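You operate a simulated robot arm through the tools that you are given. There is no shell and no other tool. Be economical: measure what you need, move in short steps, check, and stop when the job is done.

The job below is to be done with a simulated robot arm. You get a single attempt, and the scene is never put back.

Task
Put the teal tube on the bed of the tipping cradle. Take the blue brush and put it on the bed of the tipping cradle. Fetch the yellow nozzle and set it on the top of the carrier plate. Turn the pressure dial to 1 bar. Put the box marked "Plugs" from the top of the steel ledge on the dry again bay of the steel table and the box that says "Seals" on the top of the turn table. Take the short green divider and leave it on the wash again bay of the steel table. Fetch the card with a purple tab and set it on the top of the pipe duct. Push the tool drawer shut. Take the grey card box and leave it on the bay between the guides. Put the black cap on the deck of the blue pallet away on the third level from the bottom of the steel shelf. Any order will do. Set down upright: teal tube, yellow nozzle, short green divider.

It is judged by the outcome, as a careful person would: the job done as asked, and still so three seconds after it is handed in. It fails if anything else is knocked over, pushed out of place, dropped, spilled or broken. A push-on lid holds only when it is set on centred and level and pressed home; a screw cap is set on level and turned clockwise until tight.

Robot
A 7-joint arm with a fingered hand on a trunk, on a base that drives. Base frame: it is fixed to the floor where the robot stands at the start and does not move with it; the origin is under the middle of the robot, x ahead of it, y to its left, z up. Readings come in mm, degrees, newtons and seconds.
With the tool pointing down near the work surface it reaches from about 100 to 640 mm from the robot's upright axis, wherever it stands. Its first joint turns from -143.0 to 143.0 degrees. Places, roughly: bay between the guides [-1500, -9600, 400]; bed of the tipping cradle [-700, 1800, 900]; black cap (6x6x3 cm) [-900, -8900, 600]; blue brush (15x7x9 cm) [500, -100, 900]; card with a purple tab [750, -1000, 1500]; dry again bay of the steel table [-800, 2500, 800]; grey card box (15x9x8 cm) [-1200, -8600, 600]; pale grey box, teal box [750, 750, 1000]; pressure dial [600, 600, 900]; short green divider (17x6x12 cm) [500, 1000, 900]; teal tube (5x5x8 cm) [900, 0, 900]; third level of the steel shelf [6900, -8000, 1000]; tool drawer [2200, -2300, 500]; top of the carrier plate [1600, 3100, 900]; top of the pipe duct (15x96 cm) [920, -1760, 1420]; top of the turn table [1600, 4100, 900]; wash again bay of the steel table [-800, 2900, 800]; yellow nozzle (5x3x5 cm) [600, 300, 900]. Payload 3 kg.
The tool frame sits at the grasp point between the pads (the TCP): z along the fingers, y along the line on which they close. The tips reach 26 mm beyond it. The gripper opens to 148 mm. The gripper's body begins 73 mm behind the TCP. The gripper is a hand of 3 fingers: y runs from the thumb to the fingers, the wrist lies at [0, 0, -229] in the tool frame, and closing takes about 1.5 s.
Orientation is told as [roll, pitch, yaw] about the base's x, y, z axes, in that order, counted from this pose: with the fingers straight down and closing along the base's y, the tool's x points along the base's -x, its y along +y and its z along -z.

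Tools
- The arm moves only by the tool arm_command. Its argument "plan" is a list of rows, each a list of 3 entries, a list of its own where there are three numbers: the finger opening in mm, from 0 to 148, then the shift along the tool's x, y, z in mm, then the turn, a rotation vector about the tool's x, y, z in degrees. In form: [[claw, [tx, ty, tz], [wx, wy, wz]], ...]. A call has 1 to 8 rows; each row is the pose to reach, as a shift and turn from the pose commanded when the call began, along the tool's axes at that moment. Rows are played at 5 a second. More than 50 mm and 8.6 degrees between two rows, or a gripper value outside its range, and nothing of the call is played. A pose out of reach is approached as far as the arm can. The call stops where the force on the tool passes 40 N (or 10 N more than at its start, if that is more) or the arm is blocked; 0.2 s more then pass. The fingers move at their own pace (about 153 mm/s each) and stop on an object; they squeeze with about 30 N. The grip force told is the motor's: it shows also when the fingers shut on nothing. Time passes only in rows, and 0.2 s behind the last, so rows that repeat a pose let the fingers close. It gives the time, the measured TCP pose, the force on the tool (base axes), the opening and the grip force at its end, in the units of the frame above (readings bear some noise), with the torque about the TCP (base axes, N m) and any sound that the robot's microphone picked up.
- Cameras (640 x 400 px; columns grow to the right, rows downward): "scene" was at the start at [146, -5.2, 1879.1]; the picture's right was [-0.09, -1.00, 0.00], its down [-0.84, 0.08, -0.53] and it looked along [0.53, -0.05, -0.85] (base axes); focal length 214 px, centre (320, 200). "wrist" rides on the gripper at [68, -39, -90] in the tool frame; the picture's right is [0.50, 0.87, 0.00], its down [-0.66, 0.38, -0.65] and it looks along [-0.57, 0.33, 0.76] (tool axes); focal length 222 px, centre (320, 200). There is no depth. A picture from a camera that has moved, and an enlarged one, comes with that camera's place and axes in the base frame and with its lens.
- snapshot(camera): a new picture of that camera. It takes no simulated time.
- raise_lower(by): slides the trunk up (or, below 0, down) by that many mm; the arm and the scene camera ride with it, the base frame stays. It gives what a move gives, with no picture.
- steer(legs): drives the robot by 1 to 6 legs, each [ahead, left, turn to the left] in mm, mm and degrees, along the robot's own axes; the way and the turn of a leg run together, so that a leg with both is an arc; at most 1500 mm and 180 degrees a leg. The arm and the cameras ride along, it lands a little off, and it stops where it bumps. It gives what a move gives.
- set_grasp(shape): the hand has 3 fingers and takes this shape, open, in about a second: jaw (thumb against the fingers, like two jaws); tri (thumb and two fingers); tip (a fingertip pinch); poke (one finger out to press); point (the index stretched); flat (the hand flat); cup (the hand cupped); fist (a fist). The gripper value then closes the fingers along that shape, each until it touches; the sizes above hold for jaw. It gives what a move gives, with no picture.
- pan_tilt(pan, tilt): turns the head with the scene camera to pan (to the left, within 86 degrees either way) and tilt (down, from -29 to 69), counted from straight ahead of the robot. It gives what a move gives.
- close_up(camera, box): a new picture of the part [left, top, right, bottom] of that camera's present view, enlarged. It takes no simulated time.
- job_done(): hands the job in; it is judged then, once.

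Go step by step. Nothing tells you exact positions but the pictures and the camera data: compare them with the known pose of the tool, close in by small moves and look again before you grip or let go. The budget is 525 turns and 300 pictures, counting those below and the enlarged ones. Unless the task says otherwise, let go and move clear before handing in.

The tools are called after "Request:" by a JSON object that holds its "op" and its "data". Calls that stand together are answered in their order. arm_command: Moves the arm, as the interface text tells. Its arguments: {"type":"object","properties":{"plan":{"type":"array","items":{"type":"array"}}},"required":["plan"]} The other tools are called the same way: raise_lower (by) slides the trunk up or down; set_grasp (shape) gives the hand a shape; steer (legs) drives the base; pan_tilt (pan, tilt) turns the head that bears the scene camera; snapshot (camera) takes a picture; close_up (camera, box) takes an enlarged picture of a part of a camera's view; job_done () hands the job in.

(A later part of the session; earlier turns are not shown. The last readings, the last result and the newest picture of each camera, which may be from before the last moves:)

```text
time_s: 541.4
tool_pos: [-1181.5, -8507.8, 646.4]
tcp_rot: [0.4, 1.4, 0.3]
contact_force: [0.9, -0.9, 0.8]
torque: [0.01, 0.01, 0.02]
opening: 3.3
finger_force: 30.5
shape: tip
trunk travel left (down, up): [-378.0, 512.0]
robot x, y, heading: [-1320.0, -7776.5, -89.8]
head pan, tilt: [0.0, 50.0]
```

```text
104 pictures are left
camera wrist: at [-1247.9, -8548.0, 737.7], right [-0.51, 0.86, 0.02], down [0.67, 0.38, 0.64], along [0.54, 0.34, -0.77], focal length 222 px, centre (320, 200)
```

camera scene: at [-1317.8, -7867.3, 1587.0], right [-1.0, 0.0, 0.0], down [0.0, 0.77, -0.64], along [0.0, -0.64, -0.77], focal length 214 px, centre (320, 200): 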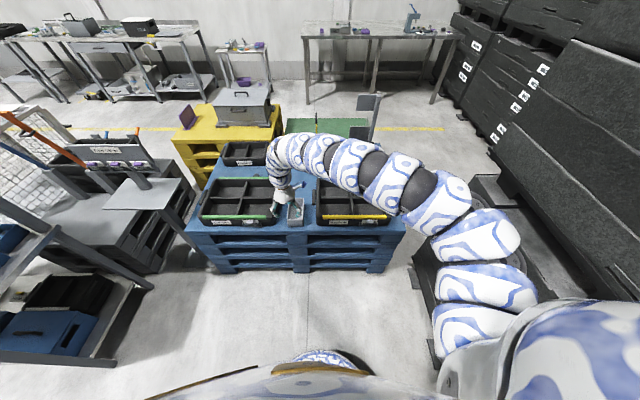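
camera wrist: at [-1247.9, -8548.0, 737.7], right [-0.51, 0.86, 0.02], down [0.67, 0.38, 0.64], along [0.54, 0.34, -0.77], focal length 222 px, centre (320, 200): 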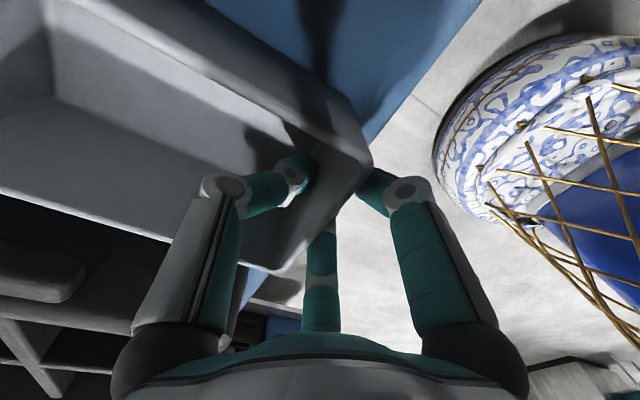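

Request:
{"op": "raise_lower", "data": {"by": 300}}

Request:
{"op": "snapshot", "data": {"camera": "wrist"}}

```text
time_s: 544.4
tool_pos: [-1183.9, -8506.9, 945.9]
tcp_rot: [0.4, 1.5, 0.5]
contact_force: [0.0, 0.3, -2.5]
torque: [0.17, -0.04, -0.02]
opening: 3.2
finger_force: 30.1
shape: tip
trunk travel left (down, up): [-678.0, 212.0]
robot x, y, heading: [-1324.1, -7777.4, -90.1]
head pan, tilt: [0.0, 50.0]
```

```text
103 pictures are left
camera wrist: at [-1247.9, -8548.2, 1037.6], right [-0.51, 0.86, 0.02], down [0.67, 0.38, 0.64], along [0.54, 0.34, -0.77], focal length 222 px, centre (320, 200)
```

wrist: 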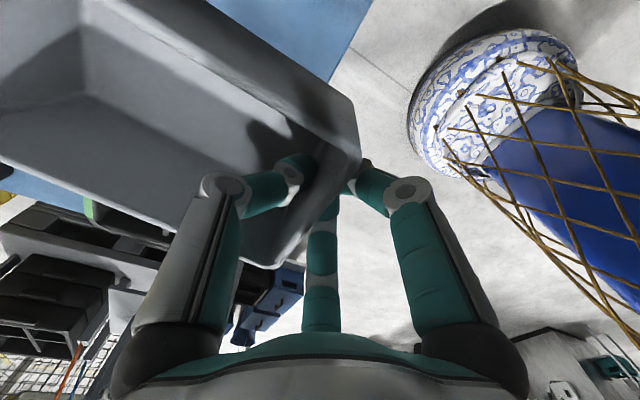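

Request:
{"op": "raise_lower", "data": {"by": 205}}

Request:
{"op": "pan_tilt", "data": {"pan": 10, "tilt": 30}}

Request:
{"op": "snapshot", "data": {"camera": "scene"}}

Request:
{"op": "close_up", "data": {"camera": "scene", "box": [280, 130, 440, 230]}}

```text
time_s: 546.6
tool_pos: [-1183.5, -8507.5, 1150.7]
tcp_rot: [0.4, 1.4, 0.5]
contact_force: [-0.7, -0.3, -2.6]
torque: [0.14, -0.05, 0.04]
opening: 3.2
finger_force: 29.6
shape: tip
trunk travel left (down, up): [-883.0, 7.0]
robot x, y, heading: [-1326.3, -7772.4, -89.8]
head pan, tilt: [0.0, 50.0]
```

```text
time_s: 547.4
tool_pos: [-1183.1, -8508.9, 1151.6]
tcp_rot: [0.4, 1.4, 0.4]
contact_force: [-0.1, 0.0, -2.8]
torque: [0.15, 0.01, -0.03]
opening: 3.5
finger_force: 29.8
shape: tip
trunk travel left (down, up): [-883.0, 7.0]
robot x, y, heading: [-1325.1, -7777.1, -89.9]
head pan, tilt: [10.0, 30.0]
```

```text
102 pictures are left
camera scene: at [-1312.4, -7942.1, 1976.4], right [-0.98, -0.18, 0.0], down [-0.09, 0.49, -0.87], along [0.15, -0.85, -0.5], focal length 214 px, centre (320, 200)
```

scene: 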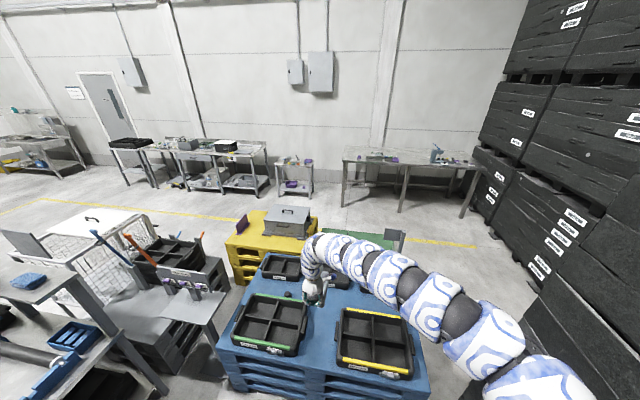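

```text
4.00 times, centred on (360, 180) of scene
camera zoom: at [-1312.4, -7942.1, 1976.4], right [-0.98, -0.18, 0.0], down [-0.09, 0.49, -0.87], along [0.15, -0.85, -0.5], focal length 858 px, centre (160, 280)
```

zoom: 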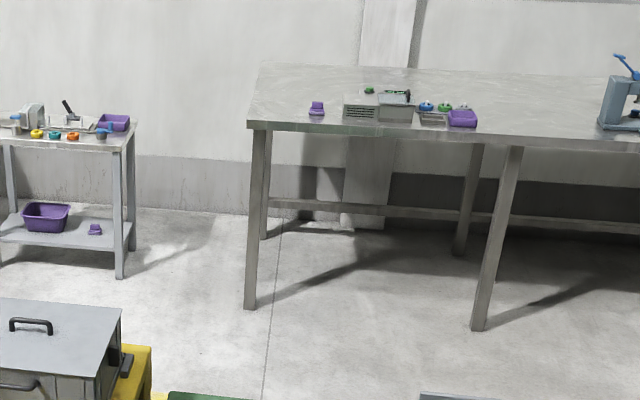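

Box held. I'll back away, go around the workbenches to the rear corridor, where the bay can be reached from behind. First leg and look.

Request:
{"op": "steer", "data": {"legs": [[-850, 0, 0], [0, 0, 90], [725, -433, 0], [500, 0, 0]]}}

Request:
{"op": "pan_tilt", "data": {"pan": 0, "tilt": 20}}

Request:
{"op": "snapshot", "data": {"camera": "scene"}}

```text
time_s: 562.3
tool_pos: [612.8, -7198.8, 1150.5]
tcp_rot: [0.4, 1.4, 90.7]
contact_force: [-0.6, 0.5, -2.4]
torque: [-0.01, 0.19, 0.02]
opening: 3.3
finger_force: 30.1
shape: tip
trunk travel left (down, up): [-883.0, 7.0]
robot x, y, heading: [-122.9, -7342.6, 0.5]
head pan, tilt: [10.0, 30.0]
```

```text
time_s: 563.0
tool_pos: [612.0, -7198.1, 1150.8]
tcp_rot: [0.4, 1.5, 90.6]
contact_force: [0.8, -0.4, -2.3]
torque: [0.02, 0.19, -0.01]
opening: 3.4
finger_force: 29.9
shape: tip
trunk travel left (down, up): [-883.0, 7.0]
robot x, y, heading: [-118.9, -7339.9, 0.5]
head pan, tilt: [0.0, 20.0]
```

```text
100 pictures are left
camera scene: at [48.9, -7341.3, 1992.5], right [0.01, -1.0, 0.0], down [-0.34, 0.0, -0.94], along [0.94, 0.01, -0.34], focal length 214 px, centre (320, 200)
```

scene: 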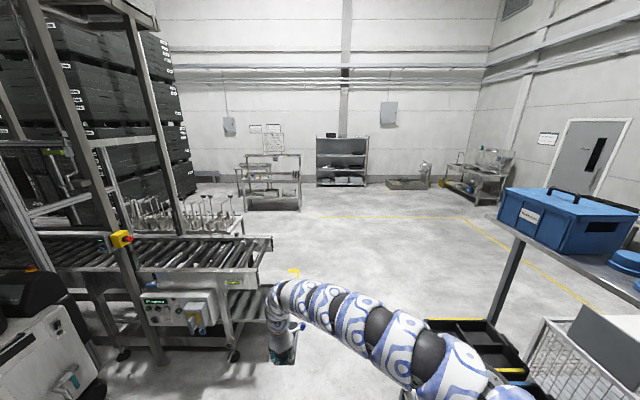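

Request:
{"op": "steer", "data": {"legs": [[1500, 0, 0], [1000, 0, 0], [0, 0, -90]]}}

Request:
{"op": "snapshot", "data": {"camera": "scene"}}

```text
time_s: 579.1
tool_pos: [2596.8, -8055.0, 1151.0]
tcp_rot: [0.4, 1.6, 3.5]
contact_force: [-0.3, -0.2, -1.8]
torque: [0.17, 0.01, 0.02]
opening: 3.1
finger_force: 30.3
shape: tip
trunk travel left (down, up): [-883.0, 7.0]
robot x, y, heading: [2415.4, -7330.9, -86.8]
head pan, tilt: [0.0, 20.0]
```

```text
99 pictures are left
camera scene: at [2421.9, -7501.9, 1992.5], right [-1.0, -0.06, 0.0], down [-0.02, 0.34, -0.94], along [0.05, -0.94, -0.34], focal length 214 px, centre (320, 200)
```

scene: 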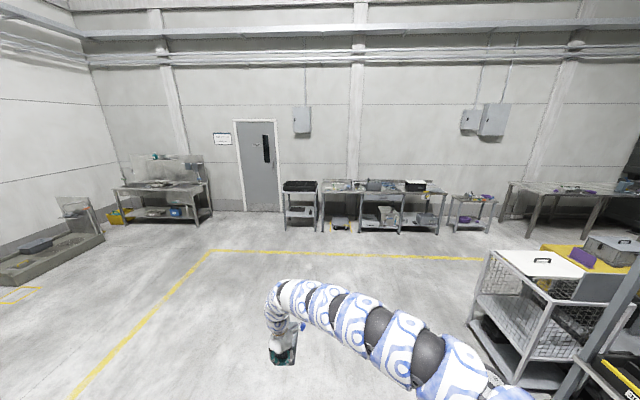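

Request:
{"op": "steer", "data": {"legs": [[0, 0, -3.2], [1300, 0, 0], [1200, 0, 0], [0, 0, -90]]}}

Request:
{"op": "pan_tilt", "data": {"pan": 0, "tilt": 20}}

Request:
{"op": "snapshot", "data": {"camera": "scene"}}

```text
time_s: 595.7
tool_pos: [1653.4, -9998.8, 1151.3]
tcp_rot: [0.5, 1.5, -90.0]
contact_force: [-0.5, 1.5, -2.1]
torque: [0.0, -0.14, -0.02]
opening: 3.0
finger_force: 29.4
shape: tip
trunk travel left (down, up): [-883.0, 7.0]
robot x, y, heading: [2384.7, -9861.3, 179.6]
head pan, tilt: [0.0, 20.0]
```

```text
time_s: 596.3
tool_pos: [1653.6, -9998.8, 1151.8]
tcp_rot: [0.3, 1.5, -90.0]
contact_force: [-0.5, -0.1, -2.8]
torque: [0.01, -0.16, -0.01]
opening: 3.2
finger_force: 30.1
shape: tip
trunk travel left (down, up): [-883.0, 7.0]
robot x, y, heading: [2390.9, -9862.0, 179.8]
head pan, tilt: [0.0, 20.0]
```

```text
98 pictures are left
camera scene: at [2212.2, -9859.6, 1992.5], right [0.01, 1.0, 0.0], down [0.34, 0.0, -0.94], along [-0.94, 0.0, -0.34], focal length 214 px, centre (320, 200)
```

scene: 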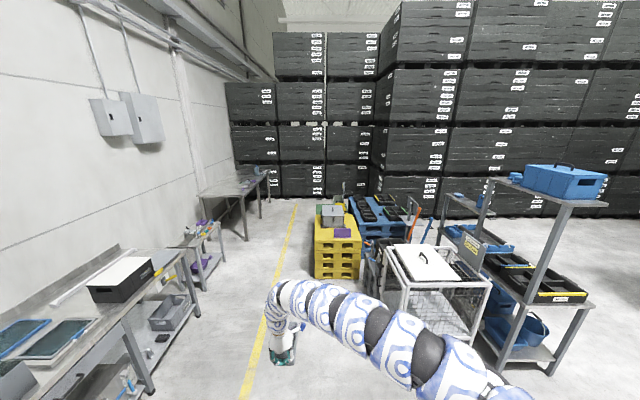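

Request:
{"op": "steer", "data": {"legs": [[900, 580, 0], [1450, 0, 0], [800, 0, 0]]}}

Request:
{"op": "pan_tilt", "data": {"pan": -35, "tilt": 35}}

Request:
{"op": "snapshot", "data": {"camera": "scene"}}

```text
time_s: 612.5
tool_pos: [-1508.0, -10600.1, 1151.0]
tcp_rot: [0.5, 1.5, -89.2]
contact_force: [-0.7, 0.2, -1.9]
torque: [-0.01, -0.19, -0.02]
opening: 3.0
finger_force: 29.5
shape: tip
trunk travel left (down, up): [-883.0, 7.0]
robot x, y, heading: [-777.3, -10448.9, -179.4]
head pan, tilt: [0.0, 20.0]
```

```text
time_s: 613.5
tool_pos: [-1508.0, -10599.5, 1150.3]
tcp_rot: [0.4, 1.4, -89.2]
contact_force: [-0.8, -0.2, -2.6]
torque: [0.01, -0.14, 0.01]
opening: 2.9
finger_force: 30.3
shape: tip
trunk travel left (down, up): [-883.0, 7.0]
robot x, y, heading: [-774.7, -10450.1, -179.3]
head pan, tilt: [-35.0, 35.0]
```

```text
97 pictures are left
camera scene: at [-931.3, -10402.3, 1968.7], right [0.56, 0.83, 0.0], down [0.47, -0.32, -0.82], along [-0.68, 0.46, -0.57], focal length 214 px, centre (320, 200)
```

scene: 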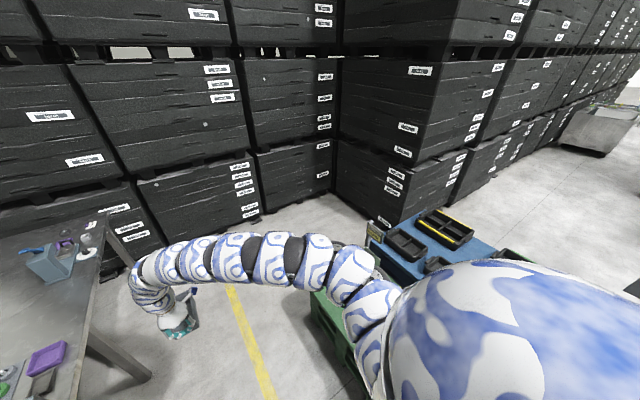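

Request:
{"op": "steer", "data": {"legs": [[560, 0, 0], [0, 0, -90]]}}

Request:
{"op": "pan_tilt", "data": {"pan": 0, "tilt": 45}}

Request:
{"op": "snapshot", "data": {"camera": "scene"}}

Request:
{"op": "close_up", "data": {"camera": "scene", "box": [200, 150, 440, 310]}}

```text
time_s: 620.6
tool_pos: [-1499.7, -9728.0, 1151.2]
tcp_rot: [0.5, 1.6, -178.2]
contact_force: [-0.5, -0.8, -2.0]
torque: [-0.17, 0.02, -0.01]
opening: 2.8
finger_force: 30.5
shape: tip
trunk travel left (down, up): [-883.0, 7.0]
robot x, y, heading: [-1339.7, -10455.9, 91.8]
head pan, tilt: [-35.0, 35.0]
```

```text
time_s: 621.6
tool_pos: [-1498.9, -9729.6, 1150.8]
tcp_rot: [0.4, 1.5, -178.2]
contact_force: [0.3, 0.2, -3.3]
torque: [-0.21, -0.04, 0.0]
opening: 3.0
finger_force: 29.4
shape: tip
trunk travel left (down, up): [-883.0, 7.0]
robot x, y, heading: [-1340.3, -10457.6, 91.5]
head pan, tilt: [0.0, 45.0]
```

```text
96 pictures are left
camera scene: at [-1346.8, -10295.6, 1953.8], right [1.0, 0.03, 0.0], down [0.02, -0.71, -0.71], along [-0.02, 0.71, -0.71], focal length 214 px, centre (320, 200)
```

scene: 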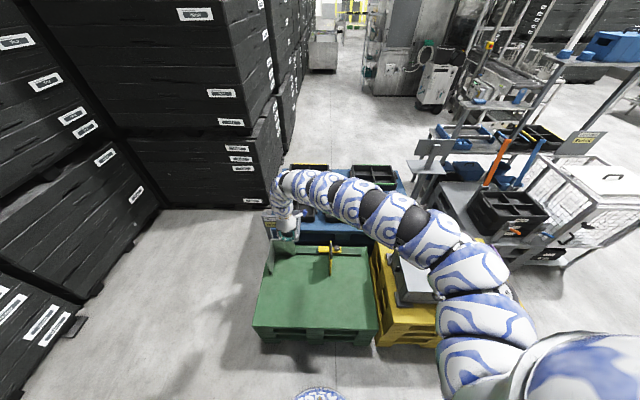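

```text
2.50 times, centred on (320, 230) of scene
camera zoom: at [-1346.8, -10295.6, 1953.8], right [1.0, 0.03, 0.0], down [0.02, -0.71, -0.71], along [-0.02, 0.71, -0.71], focal length 536 px, centre (320, 125)
```

zoom: 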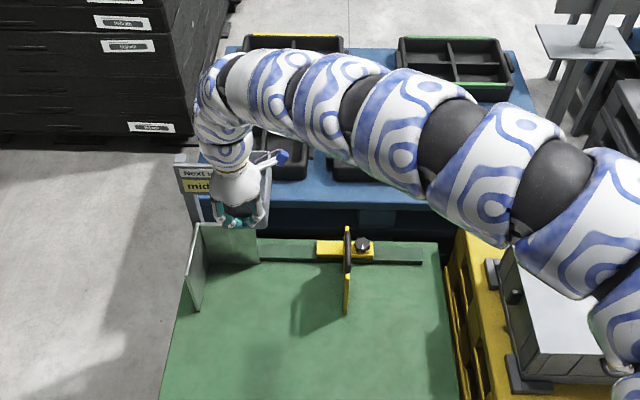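

The bay lies between the left plate and the yellow guide (x −1740…−1290). Move ahead and lower the trunk.

Request:
{"op": "steer", "data": {"legs": [[125, 0, -1.5]]}}

Request:
{"op": "arm_command", "data": {"plan": [[0, [0, -35, 0], [0, 0, 0]], [0, [0, -70, 0], [0, 0, 0]]]}}

Request:
{"op": "raise_lower", "data": {"by": -400}}

Request:
{"op": "pan_tilt", "data": {"pan": 5, "tilt": 45}}

Request:
{"op": "snapshot", "data": {"camera": "scene"}}

Request:
{"op": "snapshot", "data": {"camera": "wrist"}}

```text
time_s: 622.8
tool_pos: [-1480.9, -9600.0, 1150.7]
tcp_rot: [0.6, 1.4, -179.8]
contact_force: [-0.1, 0.5, -3.3]
torque: [-0.19, 0.01, -0.01]
opening: 3.1
finger_force: 29.3
shape: tip
trunk travel left (down, up): [-883.0, 7.0]
robot x, y, heading: [-1341.7, -10337.5, 90.1]
head pan, tilt: [0.0, 45.0]
```

```text
time_s: 623.4
tool_pos: [-1481.7, -9529.6, 1152.1]
tcp_rot: [0.3, 1.4, -179.7]
contact_force: [-0.3, 0.1, -2.2]
torque: [-0.14, 0.0, 0.01]
opening: 2.9
finger_force: 30.1
shape: tip
trunk travel left (down, up): [-883.0, 7.0]
robot x, y, heading: [-1341.2, -10337.0, 90.0]
head pan, tilt: [0.0, 45.0]
```

```text
time_s: 627.3
tool_pos: [-1480.1, -9530.6, 750.6]
tcp_rot: [0.4, 1.5, -179.8]
contact_force: [-0.7, 0.2, -2.8]
torque: [-0.14, 0.02, 0.06]
opening: 3.2
finger_force: 30.4
shape: tip
trunk travel left (down, up): [-483.0, 407.0]
robot x, y, heading: [-1339.6, -10335.2, 90.1]
head pan, tilt: [0.0, 45.0]
```

```text
time_s: 627.9
tool_pos: [-1481.3, -9531.7, 750.2]
tcp_rot: [0.3, 1.6, -179.8]
contact_force: [0.1, 0.6, -2.5]
torque: [-0.15, -0.01, 0.0]
opening: 2.9
finger_force: 30.4
shape: tip
trunk travel left (down, up): [-483.0, 407.0]
robot x, y, heading: [-1341.3, -10339.4, 90.1]
head pan, tilt: [5.0, 45.0]
```

```text
94 pictures are left
camera scene: at [-1351.1, -10173.2, 1553.8], right [1.0, 0.09, 0.0], down [0.06, -0.7, -0.71], along [-0.06, 0.7, -0.71], focal length 214 px, centre (320, 200)
```

scene: 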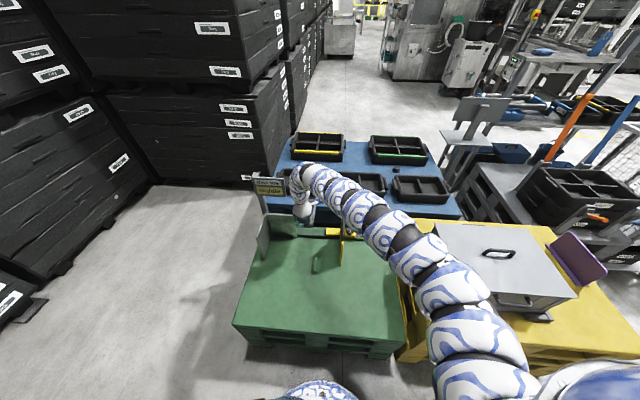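

```text
93 pictures are left
camera wrist: at [-1416.2, -9491.4, 842.2], right [0.5, -0.86, 0.02], down [-0.67, -0.38, 0.64], along [-0.55, -0.33, -0.77], focal length 222 px, centre (320, 200)
```

wrist: 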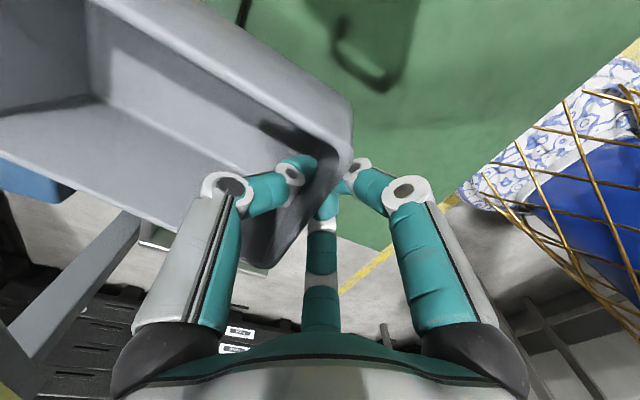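

Request:
{"op": "close_up", "data": {"camera": "scene", "box": [240, 165, 400, 275]}}

```text
3.64 times, centred on (320, 220) of scene
camera zoom: at [-1351.1, -10173.2, 1553.8], right [1.0, 0.09, 0.0], down [0.06, -0.7, -0.71], along [-0.06, 0.7, -0.71], focal length 780 px, centre (320, 127)
```

zoom: 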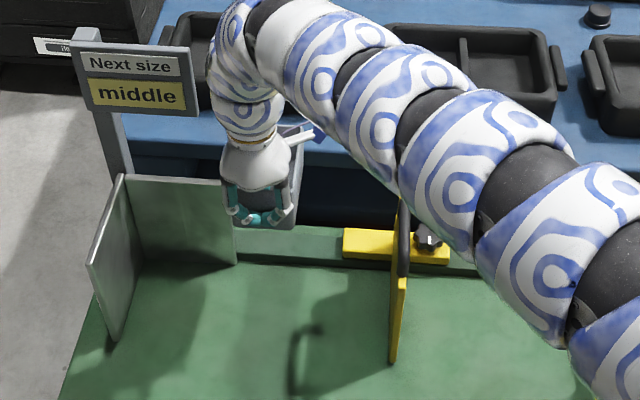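

Request:
{"op": "arm_command", "data": {"plan": [[0, [10, 15, 0], [0, 0, 0]]]}}

Request:
{"op": "raise_lower", "data": {"by": -230}}

Request:
{"op": "snapshot", "data": {"camera": "wrist"}}

```text
time_s: 628.3
tool_pos: [-1471.0, -9547.5, 750.4]
tcp_rot: [0.5, 1.5, -179.7]
contact_force: [0.0, 0.6, -2.9]
torque: [-0.2, -0.03, 0.01]
opening: 3.0
finger_force: 30.5
shape: tip
trunk travel left (down, up): [-483.0, 407.0]
robot x, y, heading: [-1345.8, -10335.5, 90.1]
head pan, tilt: [5.0, 45.0]
```

```text
time_s: 630.7
tool_pos: [-1471.8, -9546.2, 523.4]
tcp_rot: [0.4, 1.5, -179.8]
contact_force: [-0.3, -0.3, -1.4]
torque: [0.0, 0.01, 0.0]
opening: 2.7
finger_force: 30.5
shape: tip
trunk travel left (down, up): [-253.0, 637.0]
robot x, y, heading: [-1338.2, -10335.3, 90.1]
head pan, tilt: [5.0, 45.0]
```

```text
91 pictures are left
camera wrist: at [-1406.5, -9507.3, 613.3], right [0.5, -0.86, 0.02], down [-0.67, -0.38, 0.64], along [-0.55, -0.33, -0.77], focal length 222 px, centre (320, 200)
```

wrist: 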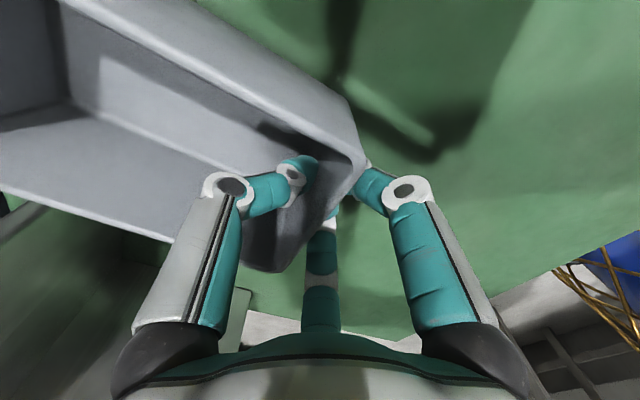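

Request:
{"op": "arm_command", "data": {"plan": [[0, [0, 0, 2], [0, 0, 0]], [0, [0, 0, 4], [0, 0, 0]], [0, [0, 0, 6], [0, 0, 0]], [0, [0, 0, 6], [0, 0, 0]]]}}

```text
time_s: 631.7
tool_pos: [-1471.3, -9548.3, 516.4]
tcp_rot: [0.4, 1.6, -179.9]
contact_force: [0.6, -0.4, -0.2]
torque: [0.06, -0.01, 0.01]
opening: 2.8
finger_force: 30.2
shape: tip
trunk travel left (down, up): [-253.0, 637.0]
robot x, y, heading: [-1338.9, -10336.2, 90.1]
head pan, tilt: [5.0, 45.0]
```

Request:
{"op": "arm_command", "data": {"plan": [[0, [0, 0, 2], [0, 0, 0]], [0, [0, 0, 4], [0, 0, 0]], [0, [0, 0, 6], [0, 0, 0]], [0, [0, 0, 6], [0, 0, 0]]]}}

```text
time_s: 632.7
tool_pos: [-1471.5, -9546.9, 510.6]
tcp_rot: [0.4, 1.5, -179.8]
contact_force: [0.3, -1.0, 0.4]
torque: [0.05, 0.01, 0.03]
opening: 3.0
finger_force: 29.6
shape: tip
trunk travel left (down, up): [-253.0, 637.0]
robot x, y, heading: [-1341.2, -10334.8, 90.0]
head pan, tilt: [5.0, 45.0]
```

Request:
{"op": "arm_command", "data": {"plan": [[0, [0, 0, 2], [0, 0, 0]], [0, [0, 0, 4], [0, 0, 0]], [0, [0, 0, 6], [0, 0, 0]], [0, [0, 0, 6], [0, 0, 0]]]}}

Request:
{"op": "close_up", "data": {"camera": "scene", "box": [220, 130, 400, 260]}}

```text
time_s: 633.7
tool_pos: [-1471.1, -9546.7, 502.9]
tcp_rot: [0.4, 1.5, -179.7]
contact_force: [-0.1, -0.3, 0.1]
torque: [0.1, -0.01, 0.02]
opening: 3.1
finger_force: 30.2
shape: tip
trunk travel left (down, up): [-253.0, 637.0]
robot x, y, heading: [-1341.5, -10333.1, 90.0]
head pan, tilt: [5.0, 45.0]
```

```text
3.08 times, centred on (310, 195) of scene
camera zoom: at [-1351.1, -10173.5, 1323.9], right [1.0, 0.09, 0.0], down [0.06, -0.7, -0.71], along [-0.06, 0.7, -0.71], focal length 660 px, centre (351, 215)
```

zoom: 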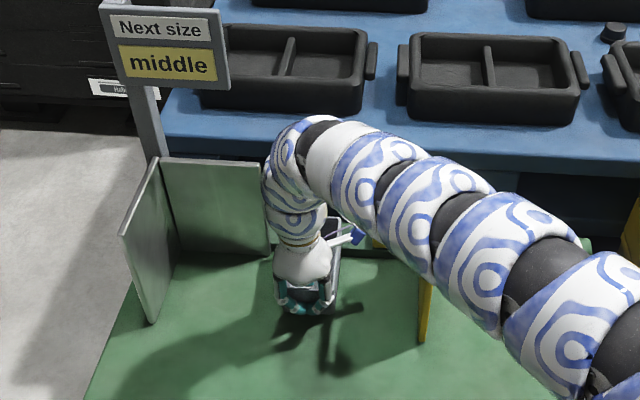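

Request:
{"op": "snapshot", "data": {"camera": "wrist"}}

Request:
{"op": "close_up", "data": {"camera": "scene", "box": [285, 190, 355, 235]}}

```text
89 pictures are left
camera wrist: at [-1406.2, -9507.1, 595.2], right [0.5, -0.86, 0.02], down [-0.67, -0.38, 0.64], along [-0.54, -0.33, -0.77], focal length 222 px, centre (320, 200)
```

wrist: 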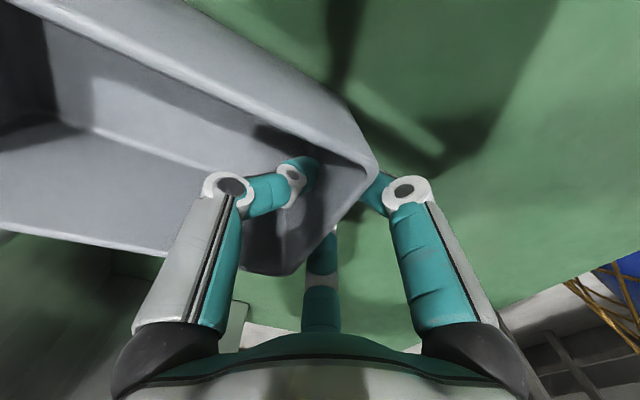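

```text
8.89 times, centred on (320, 212) of scene
camera zoom: at [-1351.1, -10173.5, 1323.9], right [1.0, 0.09, 0.0], down [0.06, -0.7, -0.71], along [-0.06, 0.7, -0.71], focal length 1906 px, centre (320, 89)
```

zoom: 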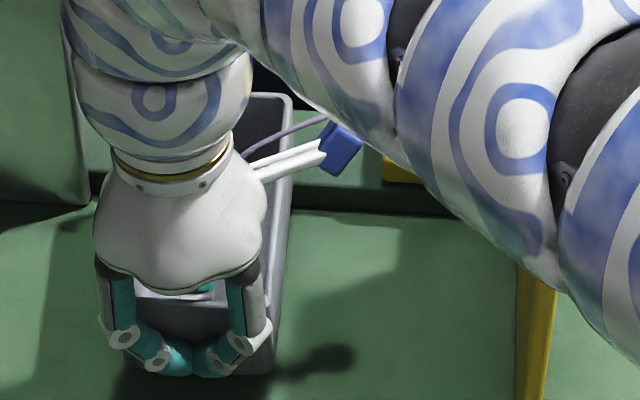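

The box's far end rests on the rail. Raise, pull back 50 mm, and lower again.

Request:
{"op": "arm_command", "data": {"plan": [[0, [0, 0, -20], [0, 0, 0]], [0, [0, 0, -45], [0, 0, 0]], [0, [0, 25, -45], [0, 0, 0]], [0, [0, 52, -45], [0, 0, 0]], [0, [0, 52, -25], [0, 0, 0]], [0, [0, 52, -10], [0, 0, 0]]]}}

```text
time_s: 635.1
tool_pos: [-1469.9, -9599.2, 513.5]
tcp_rot: [0.4, 1.4, -179.9]
contact_force: [0.1, -0.9, -2.5]
torque: [-0.14, 0.11, 0.01]
opening: 2.6
finger_force: 30.1
shape: tip
trunk travel left (down, up): [-253.0, 637.0]
robot x, y, heading: [-1340.6, -10334.3, 89.8]
head pan, tilt: [5.0, 45.0]
```

Request:
{"op": "arm_command", "data": {"plan": [[0, [0, 0, 5], [0, 0, 0]], [0, [0, 0, 10], [0, 0, 0]], [0, [0, 0, 15], [0, 0, 0]], [0, [0, 0, 20], [0, 0, 0]], [0, [0, 0, 20], [0, 0, 0]]]}}

```text
time_s: 636.3
tool_pos: [-1470.0, -9599.0, 495.2]
tcp_rot: [0.4, 1.4, -179.7]
contact_force: [-0.8, -0.7, 3.4]
torque: [0.05, 0.03, -0.03]
opening: 2.6
finger_force: 30.2
shape: tip
trunk travel left (down, up): [-253.0, 637.0]
robot x, y, heading: [-1339.7, -10331.5, 89.9]
head pan, tilt: [5.0, 45.0]
```

Request:
{"op": "arm_command", "data": {"plan": [[0, [0, 0, 2], [0, 0, 0]], [0, [0, 0, 3], [0, 0, 0]], [0, [0, 0, 3], [0, 0, 0]]]}}

Request:
{"op": "snapshot", "data": {"camera": "wrist"}}

```text
time_s: 637.1
tool_pos: [-1472.0, -9598.7, 492.9]
tcp_rot: [0.2, 1.4, -179.9]
contact_force: [-1.6, 1.9, 28.5]
torque: [0.14, 0.03, -0.04]
opening: 3.6
finger_force: 30.3
shape: tip
trunk travel left (down, up): [-253.0, 637.0]
robot x, y, heading: [-1340.6, -10339.5, 89.8]
head pan, tilt: [5.0, 45.0]
```

```text
87 pictures are left
camera wrist: at [-1405.5, -9559.5, 584.7], right [0.5, -0.86, 0.02], down [-0.67, -0.38, 0.64], along [-0.55, -0.33, -0.77], focal length 222 px, centre (320, 200)
```

wrist: 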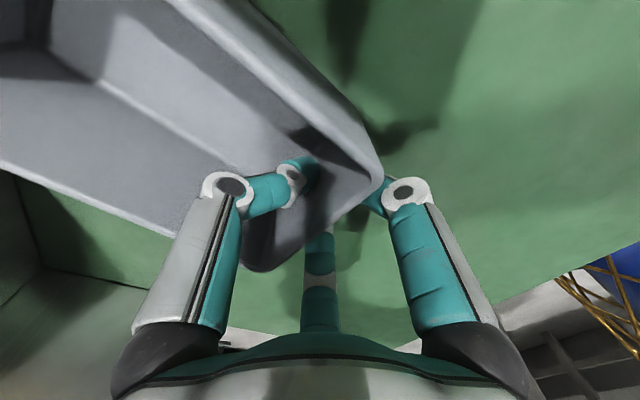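

Request:
{"op": "arm_command", "data": {"plan": [[0, [0, 0, -3], [0, 0, 0]], [20, [0, 0, -3], [0, 0, 0]], [40, [0, 0, -3], [0, 0, 0]], [50, [0, 0, -3], [0, 0, 0]], [50, [0, 0, -30], [0, 0, 0]], [50, [0, 0, -60], [0, 0, 0]]]}}

Request:
{"op": "raise_lower", "data": {"by": 400}}

Request:
{"op": "close_up", "data": {"camera": "scene", "box": [220, 150, 400, 280]}}

```text
time_s: 638.5
tool_pos: [-1471.0, -9597.6, 553.0]
tcp_rot: [0.3, 1.4, -179.8]
contact_force: [0.5, 0.5, 0.6]
torque: [0.02, 0.04, 0.0]
opening: 50.0
finger_force: 0.0
shape: tip
trunk travel left (down, up): [-253.0, 637.0]
robot x, y, heading: [-1340.8, -10340.0, 90.1]
head pan, tilt: [5.0, 45.0]
```

```text
time_s: 642.4
tool_pos: [-1471.9, -9598.8, 951.1]
tcp_rot: [0.3, 1.5, -179.9]
contact_force: [0.4, 0.1, -0.1]
torque: [-0.02, 0.0, -0.02]
opening: 50.0
finger_force: 0.0
shape: tip
trunk travel left (down, up): [-653.0, 237.0]
robot x, y, heading: [-1338.7, -10335.0, 89.7]
head pan, tilt: [5.0, 45.0]
```

```text
3.08 times, centred on (310, 215) of scene
camera zoom: at [-1351.1, -10173.4, 1723.8], right [1.0, 0.09, 0.0], down [0.06, -0.7, -0.71], along [-0.06, 0.7, -0.71], focal length 660 px, centre (351, 154)
```

zoom: 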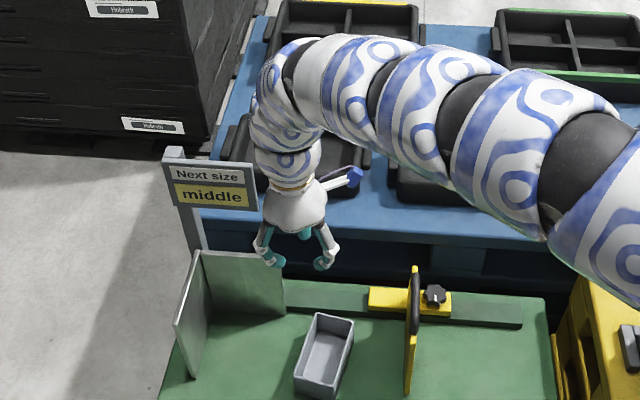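

The grey box is set in the bay. Now return around to the front of the blue pallet for the black cap.

Request:
{"op": "raise_lower", "data": {"by": 230}}

Request:
{"op": "steer", "data": {"legs": [[-110, 0, 0], [0, 0, -90], [1500, -20, 0], [1500, 0, 0], [650, 0, 0], [0, 600, 0]]}}

Request:
{"op": "steer", "data": {"legs": [[0, 1400, 0], [0, 1100, 0], [-1500, 0, 0], [-1500, 0, 0]]}}

```text
time_s: 644.8
tool_pos: [-1471.4, -9597.2, 1179.9]
tcp_rot: [0.5, 1.5, -179.8]
contact_force: [-0.4, 0.0, -0.6]
torque: [-0.01, 0.02, 0.03]
opening: 49.8
finger_force: 0.1
shape: tip
trunk travel left (down, up): [-883.0, 7.0]
robot x, y, heading: [-1338.0, -10339.8, 90.0]
head pan, tilt: [5.0, 45.0]
```

```text
refused: leg 3 is longer than a leg can be; nothing moved
```

```text
time_s: 654.0
tool_pos: [-3181.5, -9626.6, 1180.4]
tcp_rot: [0.3, 1.6, -175.6]
contact_force: [0.6, -0.1, 0.7]
torque: [0.04, -0.04, -0.01]
opening: 49.9
finger_force: 0.0
shape: tip
trunk travel left (down, up): [-883.0, 7.0]
robot x, y, heading: [-2992.6, -10355.8, 94.4]
head pan, tilt: [5.0, 45.0]
stopped in leg 2: the robot was blocked; the commanded pose is now the measured one
```

That went the wrong way (the first call was refused). The base touched the crates at the left. Let me look before moving on.

Request:
{"op": "pan_tilt", "data": {"pan": 60, "tilt": 40}}

Request:
{"op": "snapshot", "data": {"camera": "scene"}}

```text
time_s: 655.2
tool_pos: [-3180.2, -9626.6, 1180.7]
tcp_rot: [0.5, 1.5, -175.6]
contact_force: [-0.1, -0.3, 0.1]
torque: [-0.01, 0.03, -0.02]
opening: 49.7
finger_force: 0.0
shape: tip
trunk travel left (down, up): [-883.0, 7.0]
robot x, y, heading: [-2994.9, -10353.6, 94.2]
head pan, tilt: [60.0, 40.0]
```

```text
85 pictures are left
camera scene: at [-3081.0, -10236.2, 1961.1], right [0.44, 0.9, 0.0], down [0.58, -0.28, -0.77], along [-0.69, 0.33, -0.64], focal length 214 px, centre (320, 200)
```

scene: 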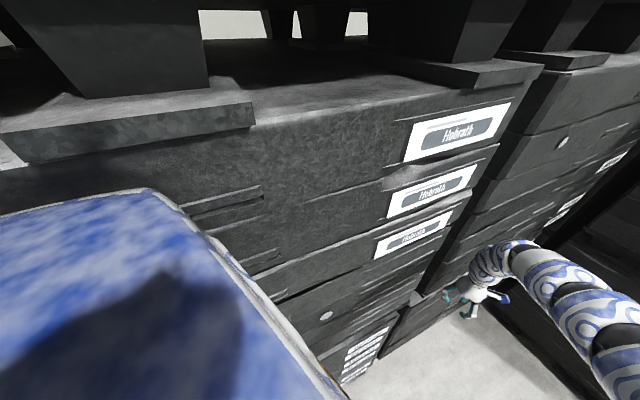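

The big crates are intact. Strafe back and follow the proper route.

Request:
{"op": "steer", "data": {"legs": [[-40, -1400, 0], [-60, -250, -4.3], [0, 0, -90], [1450, 0, 0], [1450, 0, 0], [750, 0, 0]]}}

```text
time_s: 684.8
tool_pos: [3059.5, -10422.9, 1180.8]
tcp_rot: [0.3, 1.5, 87.5]
contact_force: [0.2, -0.1, -1.3]
torque: [-0.02, 0.02, 0.0]
opening: 50.0
finger_force: 0.0
shape: tip
trunk travel left (down, up): [-883.0, 7.0]
robot x, y, heading: [2315.1, -10522.3, -2.4]
head pan, tilt: [60.0, 40.0]
```

Request:
{"op": "steer", "data": {"legs": [[0, 1450, 2.4], [0, 1450, 0], [0, 230, 0], [-1450, 0, 0], [-1450, 0, 0]]}}

Request:
{"op": "pan_tilt", "data": {"pan": -60, "tilt": 30}}

Request:
{"op": "snapshot", "data": {"camera": "scene"}}

```text
time_s: 713.7
tool_pos: [231.4, -7237.8, 1181.5]
tcp_rot: [0.4, 1.5, 90.3]
contact_force: [-0.4, -0.5, 0.2]
torque: [-0.02, -0.01, 0.0]
opening: 49.6
finger_force: 0.0
shape: tip
trunk travel left (down, up): [-883.0, 7.0]
robot x, y, heading: [-502.9, -7369.8, 0.3]
head pan, tilt: [60.0, 40.0]
```

```text
time_s: 715.7
tool_pos: [232.2, -7235.9, 1181.8]
tcp_rot: [0.5, 1.5, 90.3]
contact_force: [-0.5, 0.4, -0.2]
torque: [0.01, -0.01, 0.0]
opening: 49.7
finger_force: 0.1
shape: tip
trunk travel left (down, up): [-883.0, 7.0]
robot x, y, heading: [-502.2, -7366.2, 0.3]
head pan, tilt: [-60.0, 30.0]
```

```text
84 pictures are left
camera scene: at [-382.9, -7445.8, 1976.5], right [-0.86, -0.5, 0.0], down [-0.25, 0.43, -0.87], along [0.44, -0.75, -0.5], focal length 214 px, centre (320, 200)
```

scene: 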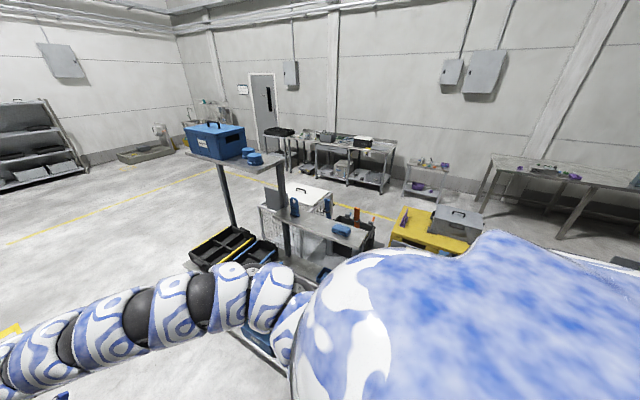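

Request:
{"op": "steer", "data": {"legs": [[-535, 0, 0], [0, 0, -90], [500, 0, 0]]}}

Request:
{"op": "pan_tilt", "data": {"pan": 0, "tilt": 50}}

Request:
{"op": "snapshot", "data": {"camera": "scene"}}

```text
time_s: 725.2
tool_pos: [-902.4, -8617.9, 1181.4]
tcp_rot: [0.4, 1.6, 0.3]
contact_force: [-0.1, -0.2, 0.4]
torque: [0.06, -0.06, 0.01]
opening: 49.9
finger_force: 0.1
shape: tip
trunk travel left (down, up): [-883.0, 7.0]
robot x, y, heading: [-1036.5, -7877.0, -90.0]
head pan, tilt: [-60.0, 30.0]
```

```text
time_s: 726.5
tool_pos: [-902.1, -8616.5, 1182.3]
tcp_rot: [0.4, 1.6, 0.1]
contact_force: [0.3, 0.4, -0.4]
torque: [0.02, 0.05, 0.0]
opening: 49.7
finger_force: 0.0
shape: tip
trunk travel left (down, up): [-883.0, 7.0]
robot x, y, heading: [-1035.7, -7877.7, -90.0]
head pan, tilt: [0.0, 50.0]
```

```text
83 pictures are left
camera scene: at [-1036.7, -8034.0, 1947.0], right [-1.0, 0.0, 0.0], down [0.0, 0.77, -0.64], along [0.0, -0.64, -0.77], focal length 214 px, centre (320, 200)
```

scene: 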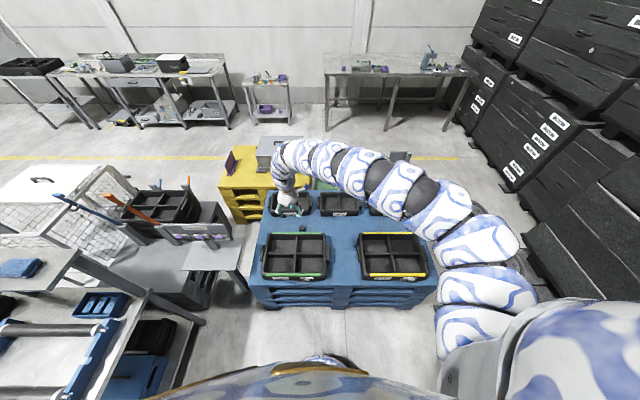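

Request:
{"op": "close_up", "data": {"camera": "scene", "box": [255, 185, 355, 250]}}

```text
6.15 times, centred on (305, 218) of scene
camera zoom: at [-1036.7, -8034.0, 1947.0], right [-1.0, 0.0, 0.0], down [0.0, 0.77, -0.64], along [0.0, -0.64, -0.77], focal length 1320 px, centre (412, 92)
```

zoom: 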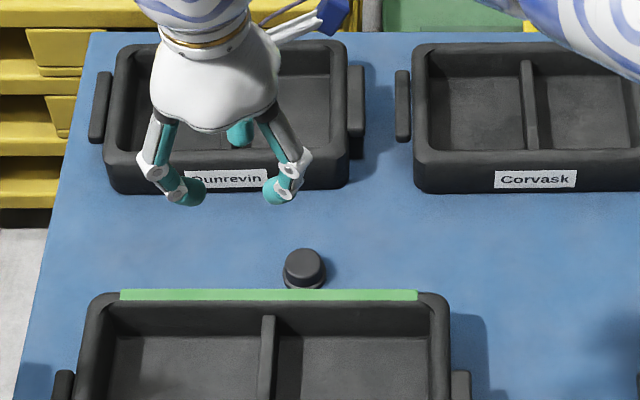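

The cap is at about (−907, −8889). Move the hand over it and lower the trunk.

Request:
{"op": "steer", "data": {"legs": [[215, -4, 0]]}}

Request:
{"op": "arm_command", "data": {"plan": [[96, [0, -30, 0], [0, 0, 0]], [96, [0, -57, 0], [0, 0, 0]]]}}

Request:
{"op": "raise_lower", "data": {"by": -400}}

Request:
{"op": "snapshot", "data": {"camera": "wrist"}}

Request:
{"op": "close_up", "data": {"camera": "scene", "box": [240, 130, 360, 220]}}

```text
time_s: 728.1
tool_pos: [-909.1, -8835.2, 1181.6]
tcp_rot: [0.4, 1.4, 0.1]
contact_force: [0.5, -0.4, 0.6]
torque: [0.03, -0.02, -0.05]
opening: 50.0
finger_force: 0.2
shape: tip
trunk travel left (down, up): [-883.0, 7.0]
robot x, y, heading: [-1038.8, -8094.6, -90.1]
head pan, tilt: [0.0, 50.0]
```

```text
time_s: 728.8
tool_pos: [-911.1, -8892.5, 1180.6]
tcp_rot: [0.3, 1.4, 0.1]
contact_force: [1.1, 1.1, 0.2]
torque: [-0.02, 0.01, 0.01]
opening: 95.6
finger_force: 0.0
shape: tip
trunk travel left (down, up): [-883.0, 7.0]
robot x, y, heading: [-1037.2, -8097.9, -90.3]
head pan, tilt: [0.0, 50.0]
```

```text
time_s: 732.6
tool_pos: [-909.6, -8891.4, 781.0]
tcp_rot: [0.4, 1.4, 0.0]
contact_force: [0.3, -0.2, 0.7]
torque: [0.0, 0.0, 0.0]
opening: 95.5
finger_force: 0.1
shape: tip
trunk travel left (down, up): [-483.0, 407.0]
robot x, y, heading: [-1039.6, -8093.4, -90.1]
head pan, tilt: [0.0, 50.0]
```

```text
81 pictures are left
camera wrist: at [-974.6, -8931.3, 872.1], right [-0.5, 0.87, 0.02], down [0.67, 0.37, 0.64], along [0.55, 0.33, -0.77], focal length 222 px, centre (320, 200)
```

wrist: 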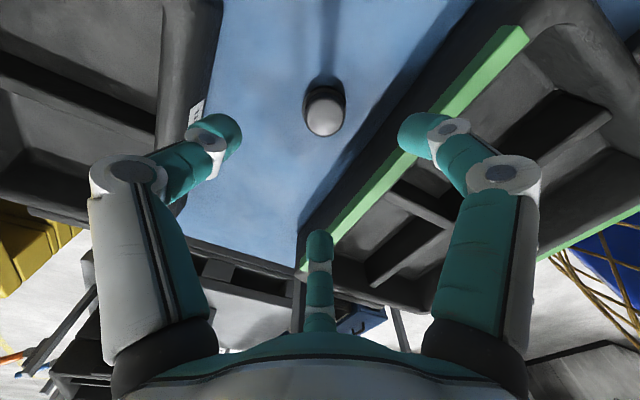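

```text
4.44 times, centred on (300, 175) of scene
camera zoom: at [-1041.1, -8251.4, 1547.0], right [-1.0, 0.0, 0.0], down [0.0, 0.77, -0.64], along [0.0, -0.64, -0.77], focal length 953 px, centre (409, 311)
```

zoom: 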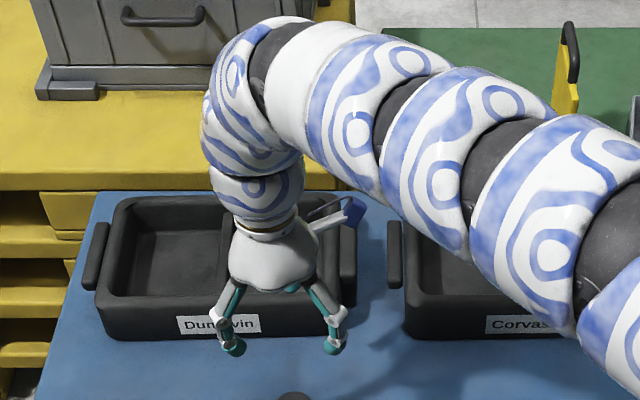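

Request:
{"op": "raise_lower", "data": {"by": -115}}

Request:
{"op": "snapshot", "data": {"camera": "wrist"}}

```text
time_s: 734.0
tool_pos: [-910.0, -8892.2, 665.0]
tcp_rot: [0.4, 1.5, 0.0]
contact_force: [0.6, -1.0, -0.1]
torque: [0.01, -0.01, -0.02]
opening: 95.6
finger_force: 0.0
shape: tip
trunk travel left (down, up): [-368.0, 522.0]
robot x, y, heading: [-1036.0, -8100.1, -90.2]
head pan, tilt: [0.0, 50.0]
```

```text
79 pictures are left
camera wrist: at [-974.6, -8931.3, 757.1], right [-0.5, 0.87, 0.02], down [0.67, 0.37, 0.64], along [0.55, 0.33, -0.77], focal length 222 px, centre (320, 200)
```

wrist: 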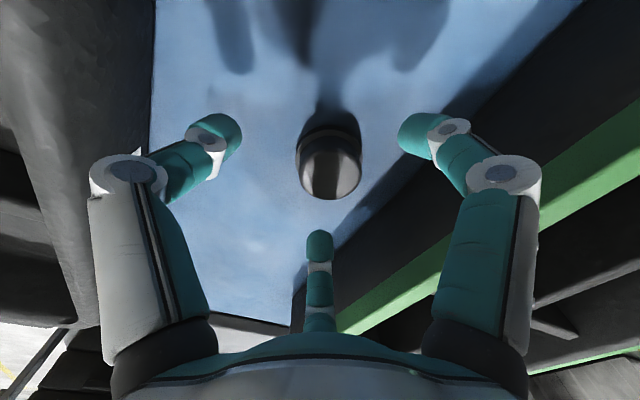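

Cap top is at z≈640, so the deck is near 612. Centre and lower 22 mm, then close.

Request:
{"op": "arm_command", "data": {"plan": [[96, [2, 6, 0], [0, 0, 0]], [96, [2, 6, 10], [0, 0, 0]], [96, [2, 6, 20], [0, 0, 0]], [96, [2, 6, 20], [0, 0, 0]]]}}

Request:
{"op": "snapshot", "data": {"camera": "wrist"}}

```text
time_s: 735.0
tool_pos: [-910.8, -8885.2, 645.1]
tcp_rot: [0.3, 1.5, 0.1]
contact_force: [-0.1, 0.1, -0.7]
torque: [-0.02, 0.04, -0.01]
opening: 95.6
finger_force: 0.2
shape: tip
trunk travel left (down, up): [-368.0, 522.0]
robot x, y, heading: [-1038.4, -8097.1, -90.2]
head pan, tilt: [0.0, 50.0]
```

```text
78 pictures are left
camera wrist: at [-977.0, -8924.9, 737.0], right [-0.5, 0.87, 0.02], down [0.67, 0.38, 0.64], along [0.55, 0.33, -0.77], focal length 222 px, centre (320, 200)
```

wrist: 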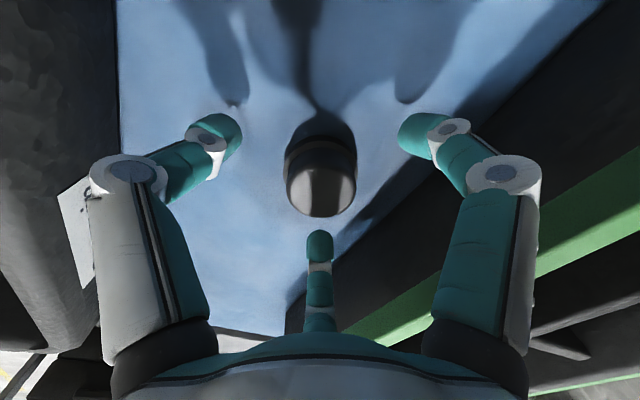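

Request:
{"op": "arm_command", "data": {"plan": [[60, [0, 0, 0], [0, 0, 0]], [20, [0, 0, 0], [0, 0, 0]], [20, [0, 0, 0], [0, 0, 0]], [20, [0, 0, 0], [0, 0, 0]], [20, [0, 0, 0], [0, 0, 0]], [20, [0, 0, 0], [0, 0, 0]]]}}

Request:
{"op": "raise_lower", "data": {"by": 60}}

Request:
{"op": "snapshot", "data": {"camera": "wrist"}}

```text
time_s: 736.4
tool_pos: [-911.8, -8885.4, 645.4]
tcp_rot: [0.3, 1.6, 0.0]
contact_force: [-0.9, 0.2, 0.6]
torque: [0.0, -0.01, -0.02]
opening: 36.0
finger_force: 30.0
shape: tip
trunk travel left (down, up): [-368.0, 522.0]
robot x, y, heading: [-1037.7, -8095.5, -90.1]
head pan, tilt: [0.0, 50.0]
```

```text
time_s: 737.4
tool_pos: [-912.3, -8882.9, 706.9]
tcp_rot: [0.4, 1.4, 0.0]
contact_force: [-0.1, -0.6, -1.1]
torque: [0.0, 0.05, -0.02]
opening: 35.7
finger_force: 29.9
shape: tip
trunk travel left (down, up): [-428.0, 462.0]
robot x, y, heading: [-1035.4, -8092.8, -89.8]
head pan, tilt: [0.0, 50.0]
```

```text
77 pictures are left
camera wrist: at [-977.1, -8924.9, 796.8], right [-0.5, 0.87, 0.02], down [0.67, 0.37, 0.64], along [0.55, 0.33, -0.77], focal length 222 px, centre (320, 200)
```

wrist: 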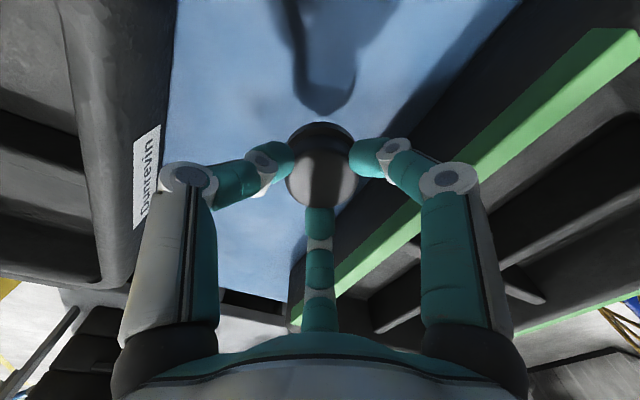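

Cap held. Raise, back out and drive across the hall to the steel shelf.

Request:
{"op": "raise_lower", "data": {"by": 400}}

Request:
{"op": "steer", "data": {"legs": [[-720, 0, 0], [0, 0, 90], [1450, 0, 0], [1450, 0, 0], [1450, 0, 0], [1100, -200, 0]]}}

Request:
{"op": "pan_tilt", "data": {"pan": -10, "tilt": 20}}

Request:
{"op": "snapshot", "data": {"camera": "scene"}}

```text
time_s: 741.3
tool_pos: [-912.7, -8884.7, 1106.0]
tcp_rot: [0.4, 1.4, 0.1]
contact_force: [-0.8, 1.0, -0.9]
torque: [0.03, 0.02, -0.02]
opening: 35.7
finger_force: 29.4
shape: tip
trunk travel left (down, up): [-828.0, 62.0]
robot x, y, heading: [-1036.0, -8094.1, -90.2]
head pan, tilt: [0.0, 50.0]
```

```text
time_s: 774.8
tool_pos: [5209.2, -7344.8, 1105.7]
tcp_rot: [0.4, 1.5, 92.2]
contact_force: [0.6, 0.4, -1.3]
torque: [0.02, -0.04, 0.0]
opening: 35.8
finger_force: 30.0
shape: tip
trunk travel left (down, up): [-828.0, 62.0]
robot x, y, heading: [4422.7, -7497.8, 1.9]
head pan, tilt: [0.0, 50.0]
```

```text
time_s: 775.8
tool_pos: [5209.2, -7344.9, 1106.4]
tcp_rot: [0.4, 1.5, 92.1]
contact_force: [-0.2, -0.1, -0.8]
torque: [-0.01, -0.02, -0.03]
opening: 35.8
finger_force: 30.5
shape: tip
trunk travel left (down, up): [-828.0, 62.0]
robot x, y, heading: [4424.1, -7499.4, 2.1]
head pan, tilt: [-10.0, 20.0]
```

```text
76 pictures are left
camera scene: at [4593.0, -7507.8, 1937.4], right [-0.14, -0.99, 0.0], down [-0.34, 0.05, -0.94], along [0.93, -0.13, -0.34], focal length 214 px, centre (320, 200)
```

scene: 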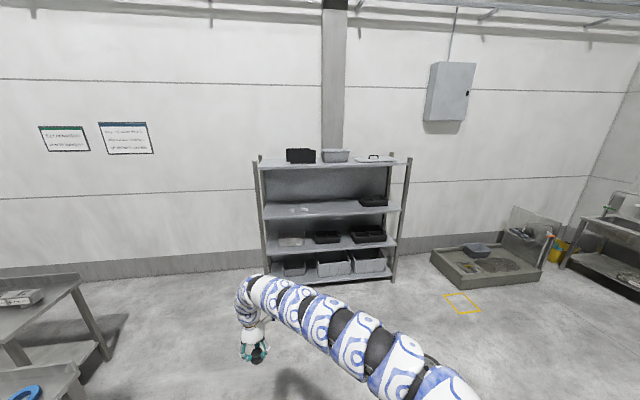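

Request:
{"op": "close_up", "data": {"camera": "scene", "box": [240, 140, 420, 290]}}

```text
2.67 times, centred on (330, 215) of scene
camera zoom: at [4593.0, -7507.8, 1937.4], right [-0.14, -0.99, 0.0], down [-0.34, 0.05, -0.94], along [0.93, -0.13, -0.34], focal length 572 px, centre (293, 160)
```

zoom: 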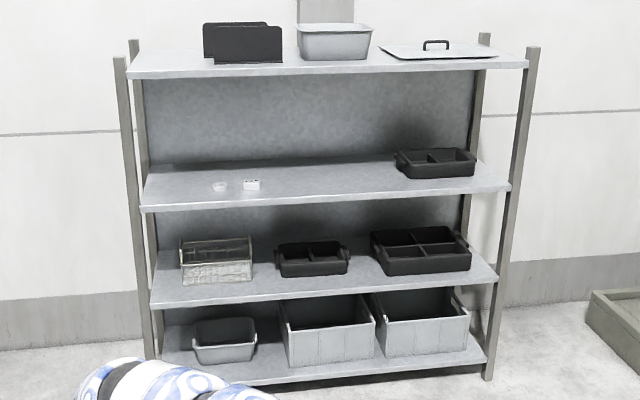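

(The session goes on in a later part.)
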